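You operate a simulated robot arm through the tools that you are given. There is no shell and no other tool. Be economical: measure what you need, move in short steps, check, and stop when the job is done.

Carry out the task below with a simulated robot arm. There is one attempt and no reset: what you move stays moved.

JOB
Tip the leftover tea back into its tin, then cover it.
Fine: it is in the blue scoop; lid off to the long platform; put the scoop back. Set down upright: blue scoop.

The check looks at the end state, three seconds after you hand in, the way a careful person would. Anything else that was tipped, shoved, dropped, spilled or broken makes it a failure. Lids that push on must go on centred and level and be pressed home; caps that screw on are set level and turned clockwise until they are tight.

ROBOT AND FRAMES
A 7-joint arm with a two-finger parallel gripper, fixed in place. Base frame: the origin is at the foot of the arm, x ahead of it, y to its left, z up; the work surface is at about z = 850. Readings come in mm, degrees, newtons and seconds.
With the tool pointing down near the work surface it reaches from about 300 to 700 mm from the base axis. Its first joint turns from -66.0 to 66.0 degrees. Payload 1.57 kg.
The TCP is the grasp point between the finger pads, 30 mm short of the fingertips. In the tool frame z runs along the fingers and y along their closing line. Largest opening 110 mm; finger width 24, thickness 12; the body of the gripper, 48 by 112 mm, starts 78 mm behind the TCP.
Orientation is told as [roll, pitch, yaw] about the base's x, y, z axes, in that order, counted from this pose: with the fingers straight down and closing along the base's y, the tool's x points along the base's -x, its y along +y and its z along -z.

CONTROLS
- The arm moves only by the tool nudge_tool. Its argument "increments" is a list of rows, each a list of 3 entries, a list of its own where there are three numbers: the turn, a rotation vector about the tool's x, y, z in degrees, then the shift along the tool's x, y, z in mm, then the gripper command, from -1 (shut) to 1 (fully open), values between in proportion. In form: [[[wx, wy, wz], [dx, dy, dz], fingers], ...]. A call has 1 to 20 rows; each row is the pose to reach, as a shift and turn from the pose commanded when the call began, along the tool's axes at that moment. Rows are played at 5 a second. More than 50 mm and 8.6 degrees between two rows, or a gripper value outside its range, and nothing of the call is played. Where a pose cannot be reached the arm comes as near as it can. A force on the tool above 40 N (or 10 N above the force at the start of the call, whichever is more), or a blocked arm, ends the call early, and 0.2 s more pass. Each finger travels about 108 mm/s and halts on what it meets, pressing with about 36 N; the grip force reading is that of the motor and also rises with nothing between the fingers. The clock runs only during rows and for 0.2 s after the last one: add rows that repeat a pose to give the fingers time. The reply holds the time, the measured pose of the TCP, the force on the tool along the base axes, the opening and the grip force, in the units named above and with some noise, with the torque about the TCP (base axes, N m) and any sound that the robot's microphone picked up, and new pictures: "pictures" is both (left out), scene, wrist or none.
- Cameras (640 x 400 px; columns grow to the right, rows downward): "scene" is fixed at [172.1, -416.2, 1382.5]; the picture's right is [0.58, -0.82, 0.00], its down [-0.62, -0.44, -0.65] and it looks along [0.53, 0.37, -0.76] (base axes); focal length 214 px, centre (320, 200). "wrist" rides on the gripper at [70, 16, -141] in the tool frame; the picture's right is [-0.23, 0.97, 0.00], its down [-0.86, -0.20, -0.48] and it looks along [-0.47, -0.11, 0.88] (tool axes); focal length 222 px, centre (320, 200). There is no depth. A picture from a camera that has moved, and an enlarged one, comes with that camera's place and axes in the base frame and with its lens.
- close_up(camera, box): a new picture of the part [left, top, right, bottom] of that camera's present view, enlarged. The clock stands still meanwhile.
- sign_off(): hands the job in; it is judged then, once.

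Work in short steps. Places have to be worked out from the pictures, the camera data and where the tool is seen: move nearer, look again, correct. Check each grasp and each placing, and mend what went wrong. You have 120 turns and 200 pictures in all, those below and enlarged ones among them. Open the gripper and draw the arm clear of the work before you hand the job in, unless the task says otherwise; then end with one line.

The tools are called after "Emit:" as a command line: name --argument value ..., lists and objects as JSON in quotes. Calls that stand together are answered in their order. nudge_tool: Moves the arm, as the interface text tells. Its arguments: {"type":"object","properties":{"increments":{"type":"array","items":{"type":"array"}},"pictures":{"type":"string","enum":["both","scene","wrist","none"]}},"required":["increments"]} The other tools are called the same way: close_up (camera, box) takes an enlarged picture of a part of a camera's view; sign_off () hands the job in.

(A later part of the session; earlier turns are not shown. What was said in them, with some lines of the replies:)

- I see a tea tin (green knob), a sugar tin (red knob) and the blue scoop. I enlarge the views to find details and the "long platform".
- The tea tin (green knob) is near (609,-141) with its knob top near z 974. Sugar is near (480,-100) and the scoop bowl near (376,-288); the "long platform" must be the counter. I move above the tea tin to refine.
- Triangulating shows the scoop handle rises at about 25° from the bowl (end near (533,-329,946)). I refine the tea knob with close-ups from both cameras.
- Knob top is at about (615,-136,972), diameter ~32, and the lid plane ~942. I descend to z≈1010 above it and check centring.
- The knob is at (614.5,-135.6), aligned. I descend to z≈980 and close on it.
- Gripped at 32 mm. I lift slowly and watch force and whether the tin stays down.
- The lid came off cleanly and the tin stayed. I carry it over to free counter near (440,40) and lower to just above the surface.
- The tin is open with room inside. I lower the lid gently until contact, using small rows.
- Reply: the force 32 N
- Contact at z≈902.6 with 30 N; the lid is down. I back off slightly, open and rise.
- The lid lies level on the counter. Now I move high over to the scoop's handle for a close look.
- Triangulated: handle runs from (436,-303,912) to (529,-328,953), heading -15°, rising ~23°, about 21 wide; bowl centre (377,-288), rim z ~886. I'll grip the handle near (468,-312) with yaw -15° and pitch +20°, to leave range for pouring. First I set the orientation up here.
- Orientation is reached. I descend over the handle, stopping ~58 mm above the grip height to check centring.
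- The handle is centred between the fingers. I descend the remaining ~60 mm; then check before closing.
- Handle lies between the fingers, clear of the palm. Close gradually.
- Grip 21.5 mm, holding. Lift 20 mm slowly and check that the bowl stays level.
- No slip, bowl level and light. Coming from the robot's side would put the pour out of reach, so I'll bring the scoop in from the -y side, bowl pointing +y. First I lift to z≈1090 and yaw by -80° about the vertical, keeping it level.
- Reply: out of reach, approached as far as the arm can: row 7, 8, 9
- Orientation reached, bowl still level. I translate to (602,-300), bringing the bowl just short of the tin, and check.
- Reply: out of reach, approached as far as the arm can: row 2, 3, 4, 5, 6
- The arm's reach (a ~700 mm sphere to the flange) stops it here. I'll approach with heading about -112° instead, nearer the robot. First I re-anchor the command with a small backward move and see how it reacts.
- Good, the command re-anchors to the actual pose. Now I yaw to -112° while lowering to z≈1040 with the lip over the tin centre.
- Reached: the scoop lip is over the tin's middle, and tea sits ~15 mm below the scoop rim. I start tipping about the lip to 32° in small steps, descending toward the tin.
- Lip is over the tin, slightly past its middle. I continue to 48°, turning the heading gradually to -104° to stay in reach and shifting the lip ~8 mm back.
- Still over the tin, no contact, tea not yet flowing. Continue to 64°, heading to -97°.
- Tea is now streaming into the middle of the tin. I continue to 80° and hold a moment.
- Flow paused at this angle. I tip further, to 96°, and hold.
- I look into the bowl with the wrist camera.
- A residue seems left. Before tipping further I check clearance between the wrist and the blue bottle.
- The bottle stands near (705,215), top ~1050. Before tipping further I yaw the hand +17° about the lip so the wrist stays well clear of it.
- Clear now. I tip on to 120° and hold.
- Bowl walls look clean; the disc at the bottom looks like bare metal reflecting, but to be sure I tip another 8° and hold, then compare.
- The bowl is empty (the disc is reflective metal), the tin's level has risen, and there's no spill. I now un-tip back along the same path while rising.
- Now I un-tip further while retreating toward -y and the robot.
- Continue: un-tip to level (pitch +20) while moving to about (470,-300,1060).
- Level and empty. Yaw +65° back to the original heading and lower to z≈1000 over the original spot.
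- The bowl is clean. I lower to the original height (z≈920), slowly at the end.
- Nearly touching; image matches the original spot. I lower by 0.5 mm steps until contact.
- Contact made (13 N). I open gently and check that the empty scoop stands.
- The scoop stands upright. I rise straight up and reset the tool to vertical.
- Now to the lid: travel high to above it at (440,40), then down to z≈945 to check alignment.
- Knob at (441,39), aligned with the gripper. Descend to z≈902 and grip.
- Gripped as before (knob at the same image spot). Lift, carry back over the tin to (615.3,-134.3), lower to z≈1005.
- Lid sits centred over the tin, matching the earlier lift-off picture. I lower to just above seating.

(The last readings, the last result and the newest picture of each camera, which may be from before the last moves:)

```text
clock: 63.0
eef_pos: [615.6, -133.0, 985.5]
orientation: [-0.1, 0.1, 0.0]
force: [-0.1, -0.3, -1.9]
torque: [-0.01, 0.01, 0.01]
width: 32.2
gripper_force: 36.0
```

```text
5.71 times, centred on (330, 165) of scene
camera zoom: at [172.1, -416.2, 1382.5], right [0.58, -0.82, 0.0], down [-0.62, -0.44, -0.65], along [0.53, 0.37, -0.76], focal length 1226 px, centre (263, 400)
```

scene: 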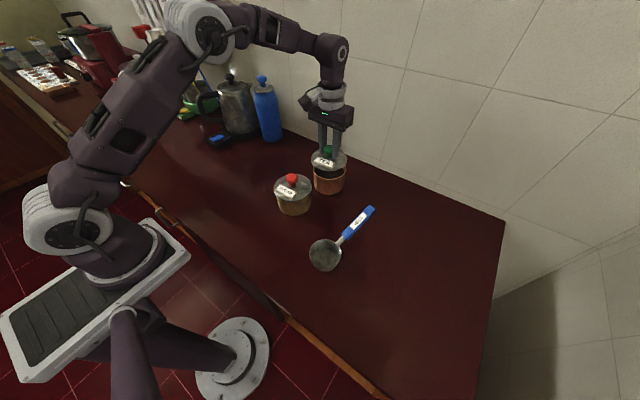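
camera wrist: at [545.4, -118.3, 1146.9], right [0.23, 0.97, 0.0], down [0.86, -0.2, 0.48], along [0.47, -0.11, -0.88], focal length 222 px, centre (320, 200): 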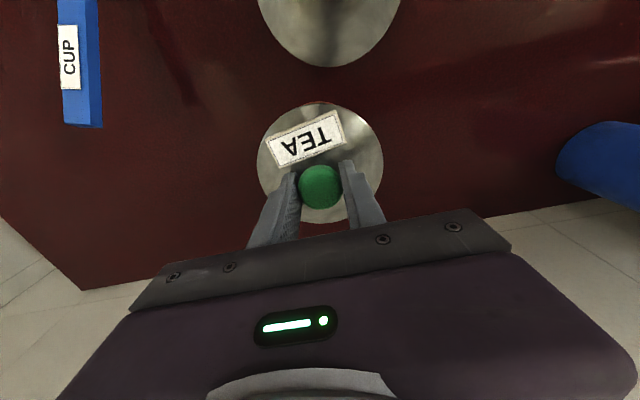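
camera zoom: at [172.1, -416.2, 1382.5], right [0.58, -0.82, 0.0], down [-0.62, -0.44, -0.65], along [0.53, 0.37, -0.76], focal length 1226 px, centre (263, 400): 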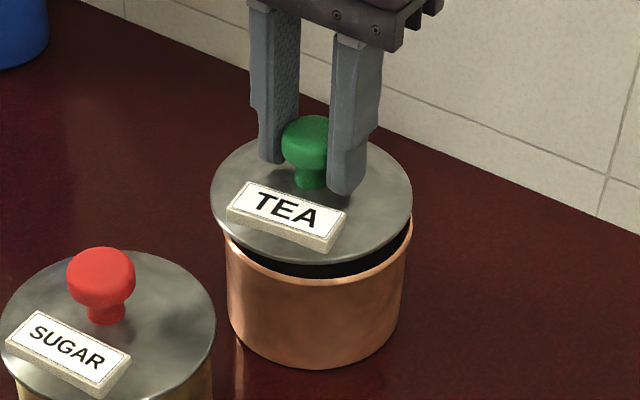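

Gap still visible; I enlarge to judge centring before pressing.

Emit:
close_up --camera "scene" --box '[312, 148, 348, 182]'

Emit:
close_up --camera "wrist" --box '[240, 80, 400, 240]'

```text
11.76 times, centred on (330, 165) of scene
camera zoom: at [172.1, -416.2, 1382.5], right [0.58, -0.82, 0.0], down [-0.62, -0.44, -0.65], along [0.53, 0.37, -0.76], focal length 2523 px, centre (202, 612)
```

zoom: 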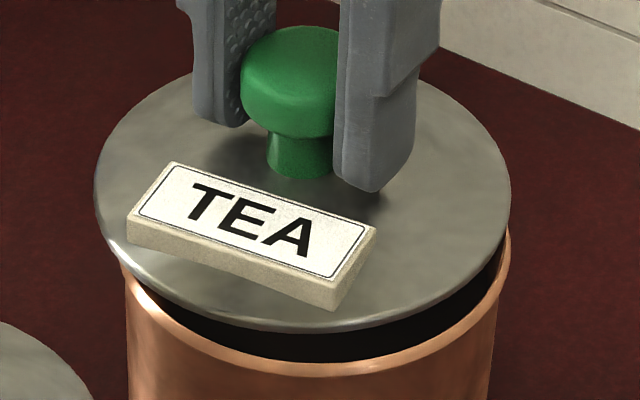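

```text
2.50 times, centred on (320, 160) of wrist
camera zoom: at [546.0, -117.0, 1126.3], right [0.23, 0.97, 0.0], down [0.86, -0.2, 0.48], along [0.47, -0.11, -0.88], focal length 555 px, centre (320, 300)
```

zoom: 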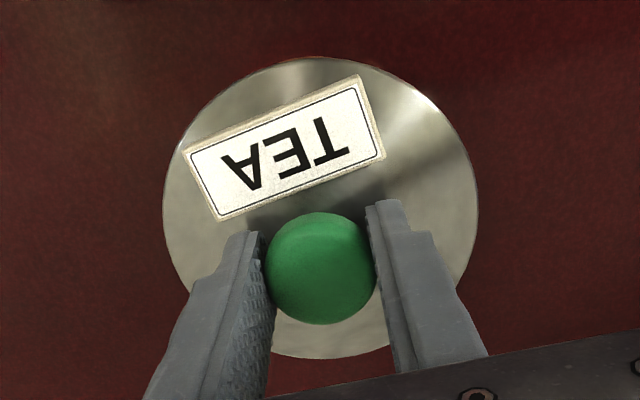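

The lid now sits ~11 mm higher in the fingers than before (knob slid when I set it down), so seating will be at TCP ≈970. Centring shows it ~3 mm off toward +y; I shift -2.5 mm in y, lower 9 mm, and look again.

Emit:
nudge_tool --increments '[[[0, 0, 0], [-0.5, -2.5, 0], -1], [[0, 0, 0], [-0.5, -2.5, 5], -1], [[0, 0, 0], [-0.5, -2.5, 9], -1], [[0, 0, 0], [-0.5, -2.5, 9], -1]]' --pictures "none"

Emit:
close_up --camera "scene" --box '[312, 148, 348, 182]'

```text
clock: 64.0
eef_pos: [616.4, -135.6, 976.2]
orientation: [0.0, 0.0, 0.0]
force: [0.0, -0.2, -2.0]
torque: [0.05, 0.0, 0.02]
width: 32.0
gripper_force: 36.3
```

```text
11.76 times, centred on (330, 165) of scene
camera zoom: at [172.1, -416.2, 1382.5], right [0.58, -0.82, 0.0], down [-0.62, -0.44, -0.65], along [0.53, 0.37, -0.76], focal length 2523 px, centre (202, 612)
```

zoom: 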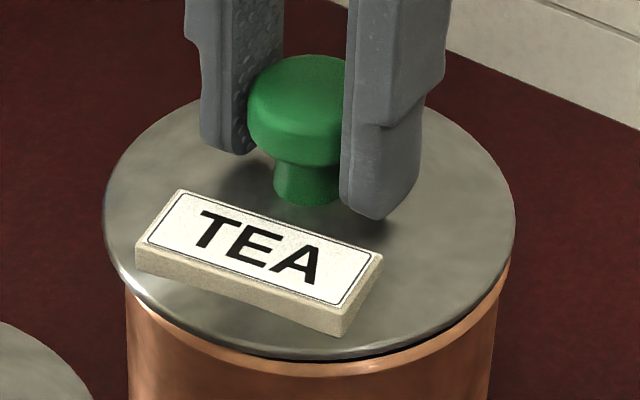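

Compared with the original seated picture, it needs ~1.9 mm more to the image-right: (+1.1,-1.5). I shift and descend 3 mm.

Emit:
nudge_tool --increments '[[[0, 0, 0], [-1.1, -1.5, 0], -1], [[0, 0, 0], [-1.1, -1.5, 1.5], -1], [[0, 0, 0], [-1.1, -1.5, 3], -1], [[0, 0, 0], [-1.1, -1.5, 3], -1]]' --pictures "none"

Emit:
close_up --camera "scene" --box '[312, 148, 348, 182]'

```text
clock: 65.0
eef_pos: [618.4, -136.5, 975.1]
orientation: [0.0, 0.0, 0.1]
force: [-0.1, -0.8, -0.4]
torque: [0.0, 0.01, 0.0]
width: 32.1
gripper_force: 36.1
```

```text
11.76 times, centred on (330, 165) of scene
camera zoom: at [172.1, -416.2, 1382.5], right [0.58, -0.82, 0.0], down [-0.62, -0.44, -0.65], along [0.53, 0.37, -0.76], focal length 2523 px, centre (202, 612)
```

zoom: 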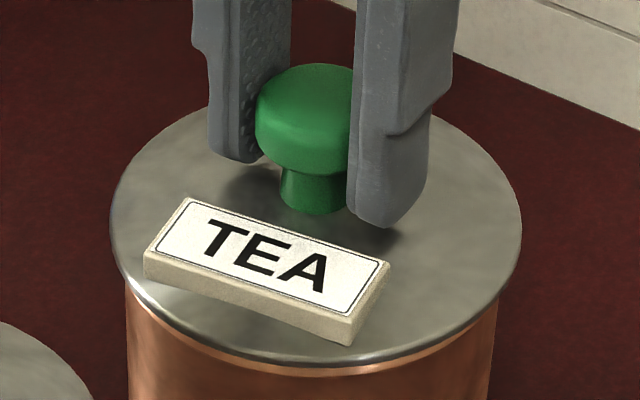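

Lid centre now matches the original seated position. I press down gently in 1 mm steps, watching force.

Emit:
nudge_tool --increments '[[[0, 0, 0], [0, 0, 1], -1], [[0, 0, 0], [0, 0, 2], -1], [[0, 0, 0], [0, 0, 3], -1], [[0, 0, 0], [0, 0, 4], -1], [[0, 0, 0], [0, 0, 4], -1]]' --pictures "none"

Emit:
close_up --camera "scene" --box '[312, 148, 348, 182]'

```text
clock: 66.2
eef_pos: [618.3, -136.7, 971.3]
orientation: [-0.2, -0.2, 0.1]
force: [-2.6, 0.3, 21.3]
torque: [0.04, 0.48, -0.15]
width: 31.9
gripper_force: 35.7
```

```text
11.76 times, centred on (330, 165) of scene
camera zoom: at [171.6, -416.1, 1382.6], right [0.58, -0.82, 0.0], down [-0.62, -0.44, -0.65], along [0.53, 0.37, -0.76], focal length 2523 px, centre (202, 612)
```

zoom: 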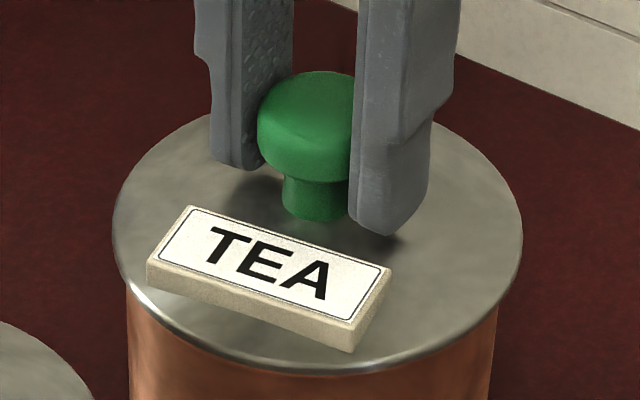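

Seated visually at 21 N. I release, and inspect the lid for level and centring.

Emit:
nudge_tool --increments '[[[0, 0, 0], [0, 0, -1], -1], [[0, 0, 0], [0, 0, -1], -0.2], [[0, 0, 0], [0, 0, -1], 0], [[0, 0, 0], [0, 0, -1], 0], [[0, 0, 0], [0, 0, -40], 0], [[0, 0, 0], [0, 0, -80], 0], [[0, 0, 0], [0, 0, -80], 0]]' --pictures "wrist"

Emit:
close_up --camera "scene" --box '[312, 148, 348, 182]'

Emit:
close_up --camera "scene" --box '[290, 140, 370, 200]'

```text
clock: 67.8
eef_pos: [617.9, -136.7, 1049.7]
orientation: [0.0, 0.0, 0.0]
force: [0.0, 0.6, 0.0]
torque: [-0.01, 0.02, -0.01]
width: 55.4
gripper_force: 0.0
camera wrist: at [547.7, -120.0, 1190.0], right [0.23, 0.97, 0.0], down [0.86, -0.2, 0.48], along [0.47, -0.11, -0.88], focal length 222 px, centre (320, 200)
```

wrist: 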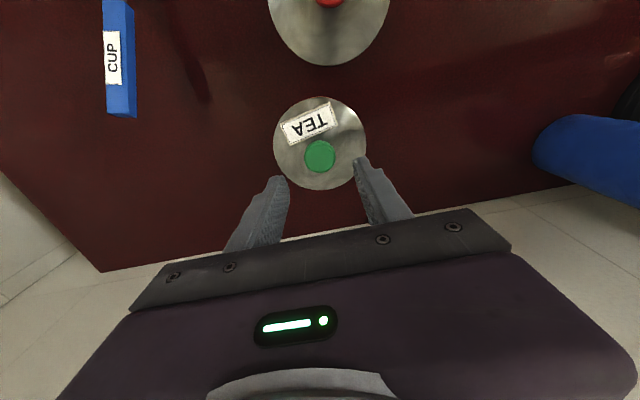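

```text
11.76 times, centred on (330, 165) of scene
camera zoom: at [172.1, -416.2, 1382.5], right [0.58, -0.82, 0.0], down [-0.62, -0.44, -0.65], along [0.53, 0.37, -0.76], focal length 2523 px, centre (202, 612)
```

zoom: 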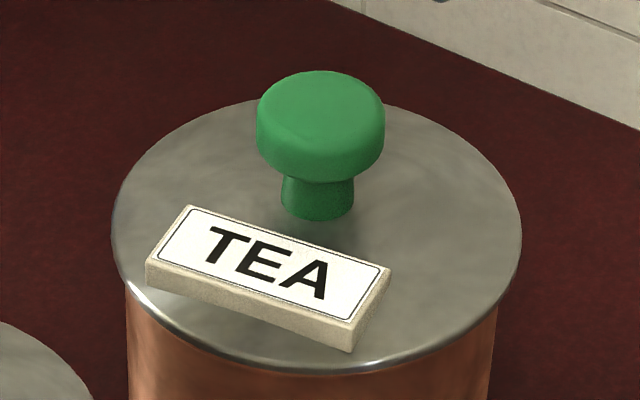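

```text
6.67 times, centred on (330, 170) of scene
camera zoom: at [172.1, -416.2, 1382.5], right [0.58, -0.82, 0.0], down [-0.62, -0.44, -0.65], along [0.53, 0.37, -0.76], focal length 1430 px, centre (253, 400)
```

zoom: 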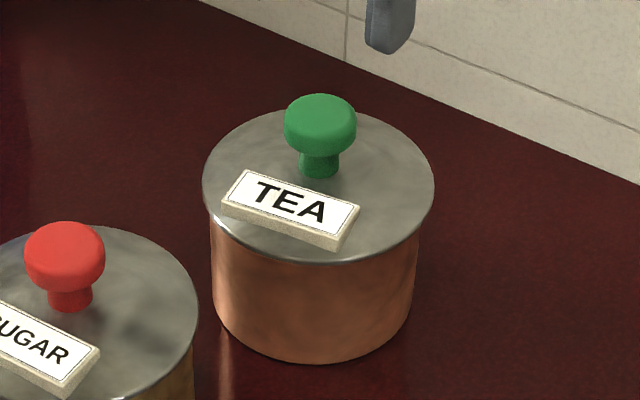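

Essentially identical to the original closed state. To press it home I close the fingers and push straight down on the knob's centre at (615,-135.7).

Emit:
nudge_tool --increments '[[[0, 0, 0], [3, 1, 0], -1], [[0, 0, 0], [3, 1, 10], -1], [[0, 0, 0], [3, 1, 25], -1], [[0, 0, 0], [3, 1, 38], -1], [[0, 0, 0], [3, 1, 44], -1], [[0, 0, 0], [3, 1, 47], -1], [[0, 0, 0], [3, 1, 48.5], -1], [[0, 0, 0], [3, 1, 49.5], -1], [[0, 0, 0], [3, 1, 50.5], -1], [[0, 0, 0], [3, 1, 51.5], -1], [[0, 0, 0], [3, 1, 51.5], -1]]' --pictures "none"

Emit:
close_up --camera "scene" --box '[290, 140, 370, 200]'

```text
clock: 70.2
eef_pos: [615.4, -137.0, 996.9]
orientation: [0.1, 0.0, 0.0]
force: [0.2, 0.2, -0.1]
torque: [0.02, -0.02, 0.04]
width: 0.1
gripper_force: 21.3
```

```text
6.67 times, centred on (330, 170) of scene
camera zoom: at [172.1, -416.2, 1382.5], right [0.58, -0.82, 0.0], down [-0.62, -0.44, -0.65], along [0.53, 0.37, -0.76], focal length 1430 px, centre (253, 400)
```

zoom: 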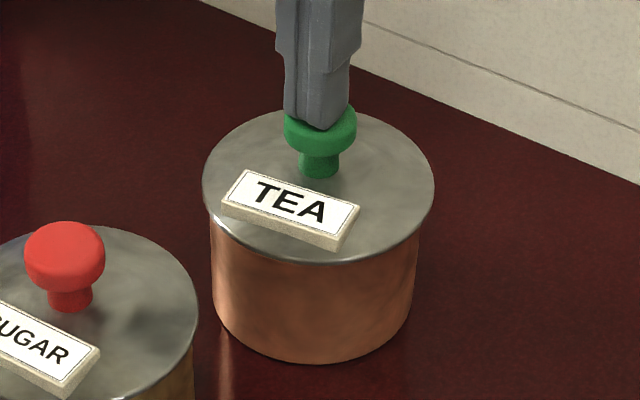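

Not touching yet; continue down in 1 mm steps until force builds.

Emit:
nudge_tool --increments '[[[0, 0, 0], [0, 1, 1], -1], [[0, 0, 0], [0, 1, 2], -1], [[0, 0, 0], [0, 1, 3], -1], [[0, 0, 0], [0, 1, 4], -1], [[0, 0, 0], [0, 1, 5], -1], [[0, 0, 0], [0, 1, 6], -1], [[0, 0, 0], [0, 1, 7], -1], [[0, 0, 0], [0, 1, 8], -1], [[0, 0, 0], [0, 1, 9], -1], [[0, 0, 0], [0, 1, 10], -1]]' --pictures "none"

Emit:
close_up --camera "scene" --box '[290, 140, 370, 200]'

```text
clock: 71.2
eef_pos: [615.7, -136.7, 998.1]
orientation: [-0.2, -0.4, 0.1]
force: [-1.4, 0.0, 6.7]
torque: [0.04, 0.1, 0.06]
width: 0.0
gripper_force: 22.1
stopped in row 5: the force on the tool passed its limit at 42 N (the readings are from after the stop); the commanded pose is now the measured one
```

```text
6.67 times, centred on (330, 170) of scene
camera zoom: at [171.9, -416.2, 1382.6], right [0.58, -0.82, 0.0], down [-0.62, -0.44, -0.65], along [0.53, 0.37, -0.76], focal length 1430 px, centre (253, 400)
```

zoom: 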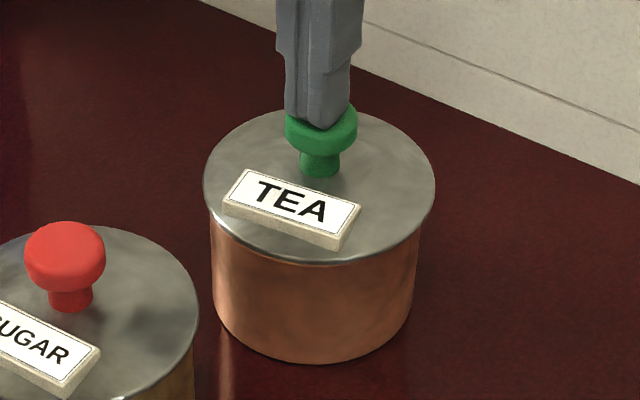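

Pressed with 42 N and the lid did not move, so it is fully seated. I rise clear, open, retreat and take a final look.

Emit:
nudge_tool --increments '[[[0, 0, 0], [0, 0, -20], -1], [[0, 0, 0], [0, 0, -60], -1], [[0, 0, 0], [0, 0, -105], 0], [[0, 0, 0], [30, 10, -150], 0], [[0, 0, 0], [70, 25, -170], 0], [[0, 0, 0], [110, 40, -190], 0], [[0, 0, 0], [150, 60, -210], 0.5], [[0, 0, 0], [190, 100, -230], 0.5], [[0, 0, 0], [190, 140, -230], 0.5], [[0, 0, 0], [190, 140, -230], 0.5]]'

Emit:
close_up --camera "scene" --box '[240, 130, 400, 290]'

Emit:
close_up --camera "scene" --box '[312, 148, 348, 182]'

```text
refused: row 4 steps farther than a row can; nothing moved
```

```text
2.50 times, centred on (320, 210) of scene
camera zoom: at [171.9, -416.2, 1382.6], right [0.58, -0.82, 0.0], down [-0.62, -0.44, -0.65], along [0.53, 0.37, -0.76], focal length 536 px, centre (320, 175)
```

zoom: 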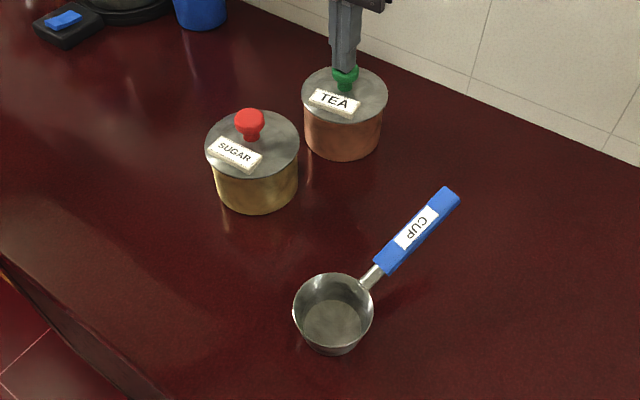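

```text
11.76 times, centred on (330, 165) of scene
camera zoom: at [171.9, -416.2, 1382.6], right [0.58, -0.82, 0.0], down [-0.62, -0.44, -0.65], along [0.53, 0.37, -0.76], focal length 2523 px, centre (202, 612)
```

zoom: 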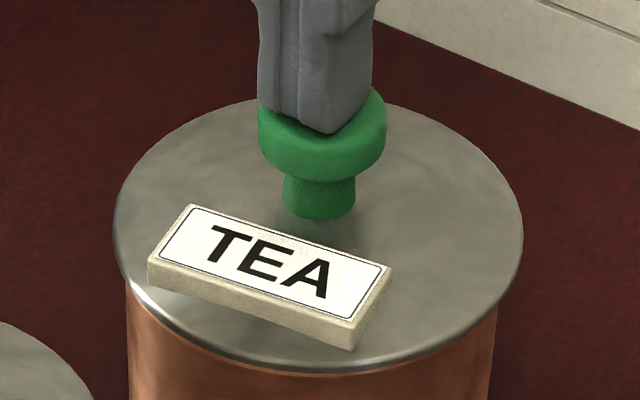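

One step was too long; I retry the retreat in smaller rows.

Emit:
nudge_tool --increments '[[[0, 0, 0], [0, 0, -20], -1], [[0, 0, 0], [0, 0, -60], -1], [[0, 0, 0], [0, 0, -100], 0], [[0, 0, 0], [25, 0, -130], 0], [[0, 0, 0], [60, 0, -155], 0.5], [[0, 0, 0], [95, 0, -180], 0.5], [[0, 0, 0], [130, 10, -205], 0.5], [[0, 0, 0], [165, 20, -225], 0.5], [[0, 0, 0], [195, 20, -240], 0.5], [[0, 0, 0], [195, 20, -240], 0.5]]'

Emit:
close_up --camera "scene" --box '[240, 130, 400, 290]'

Emit:
close_up --camera "wrist" --box '[200, 60, 440, 240]'

```text
clock: 73.5
eef_pos: [420.4, -116.4, 1238.2]
orientation: [-0.2, -0.3, 0.0]
force: [-0.2, -0.2, -0.8]
torque: [-0.02, 0.01, 0.0]
width: 82.7
gripper_force: 0.0
camera wrist: at [350.0, -99.3, 1378.4], right [0.23, 0.97, 0.0], down [0.85, -0.2, 0.48], along [0.47, -0.11, -0.88], focal length 222 px, centre (320, 200)
```

scene: 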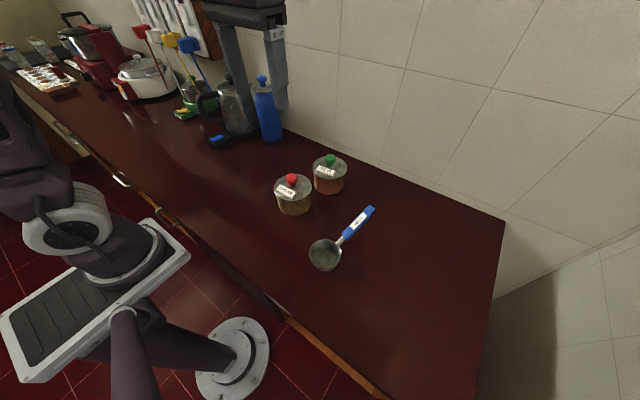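
wrist: 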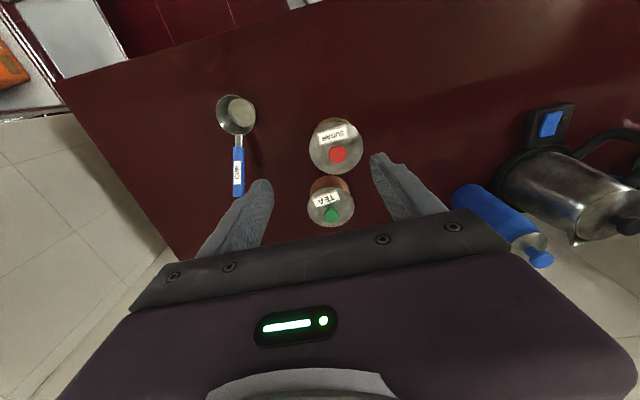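

```text
2.50 times, centred on (320, 210) of scene
camera zoom: at [172.0, -416.2, 1382.5], right [0.58, -0.82, 0.0], down [-0.62, -0.44, -0.65], along [0.53, 0.37, -0.76], focal length 536 px, centre (320, 175)
```

zoom: 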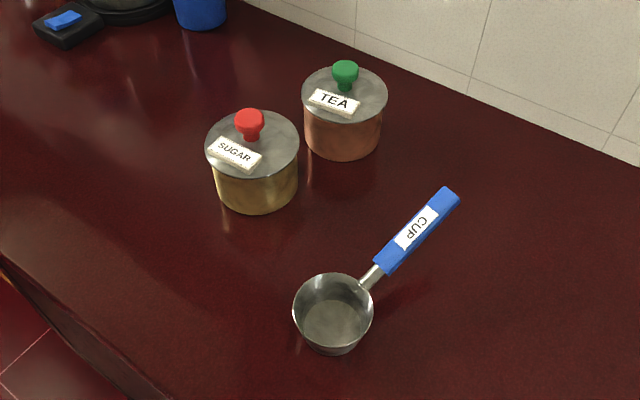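

```text
2.22 times, centred on (320, 150) of wrist
camera zoom: at [350.0, -99.3, 1378.4], right [0.23, 0.97, 0.0], down [0.85, -0.2, 0.48], along [0.47, -0.11, -0.88], focal length 494 px, centre (320, 311)
```

zoom: 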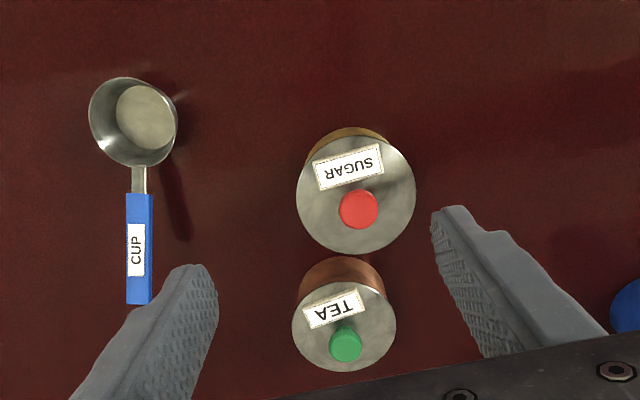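

Everything is in place: tin covered, scoop empty and upright at its spot, no spill, arm clear. Handing in.

Emit:
sign_off

```text
The job is handed in.
```

I tipped the leftover tea into its tin with no spill visible, pressed the lid home centred and level, and put the empty blue scoop back upright where it was.
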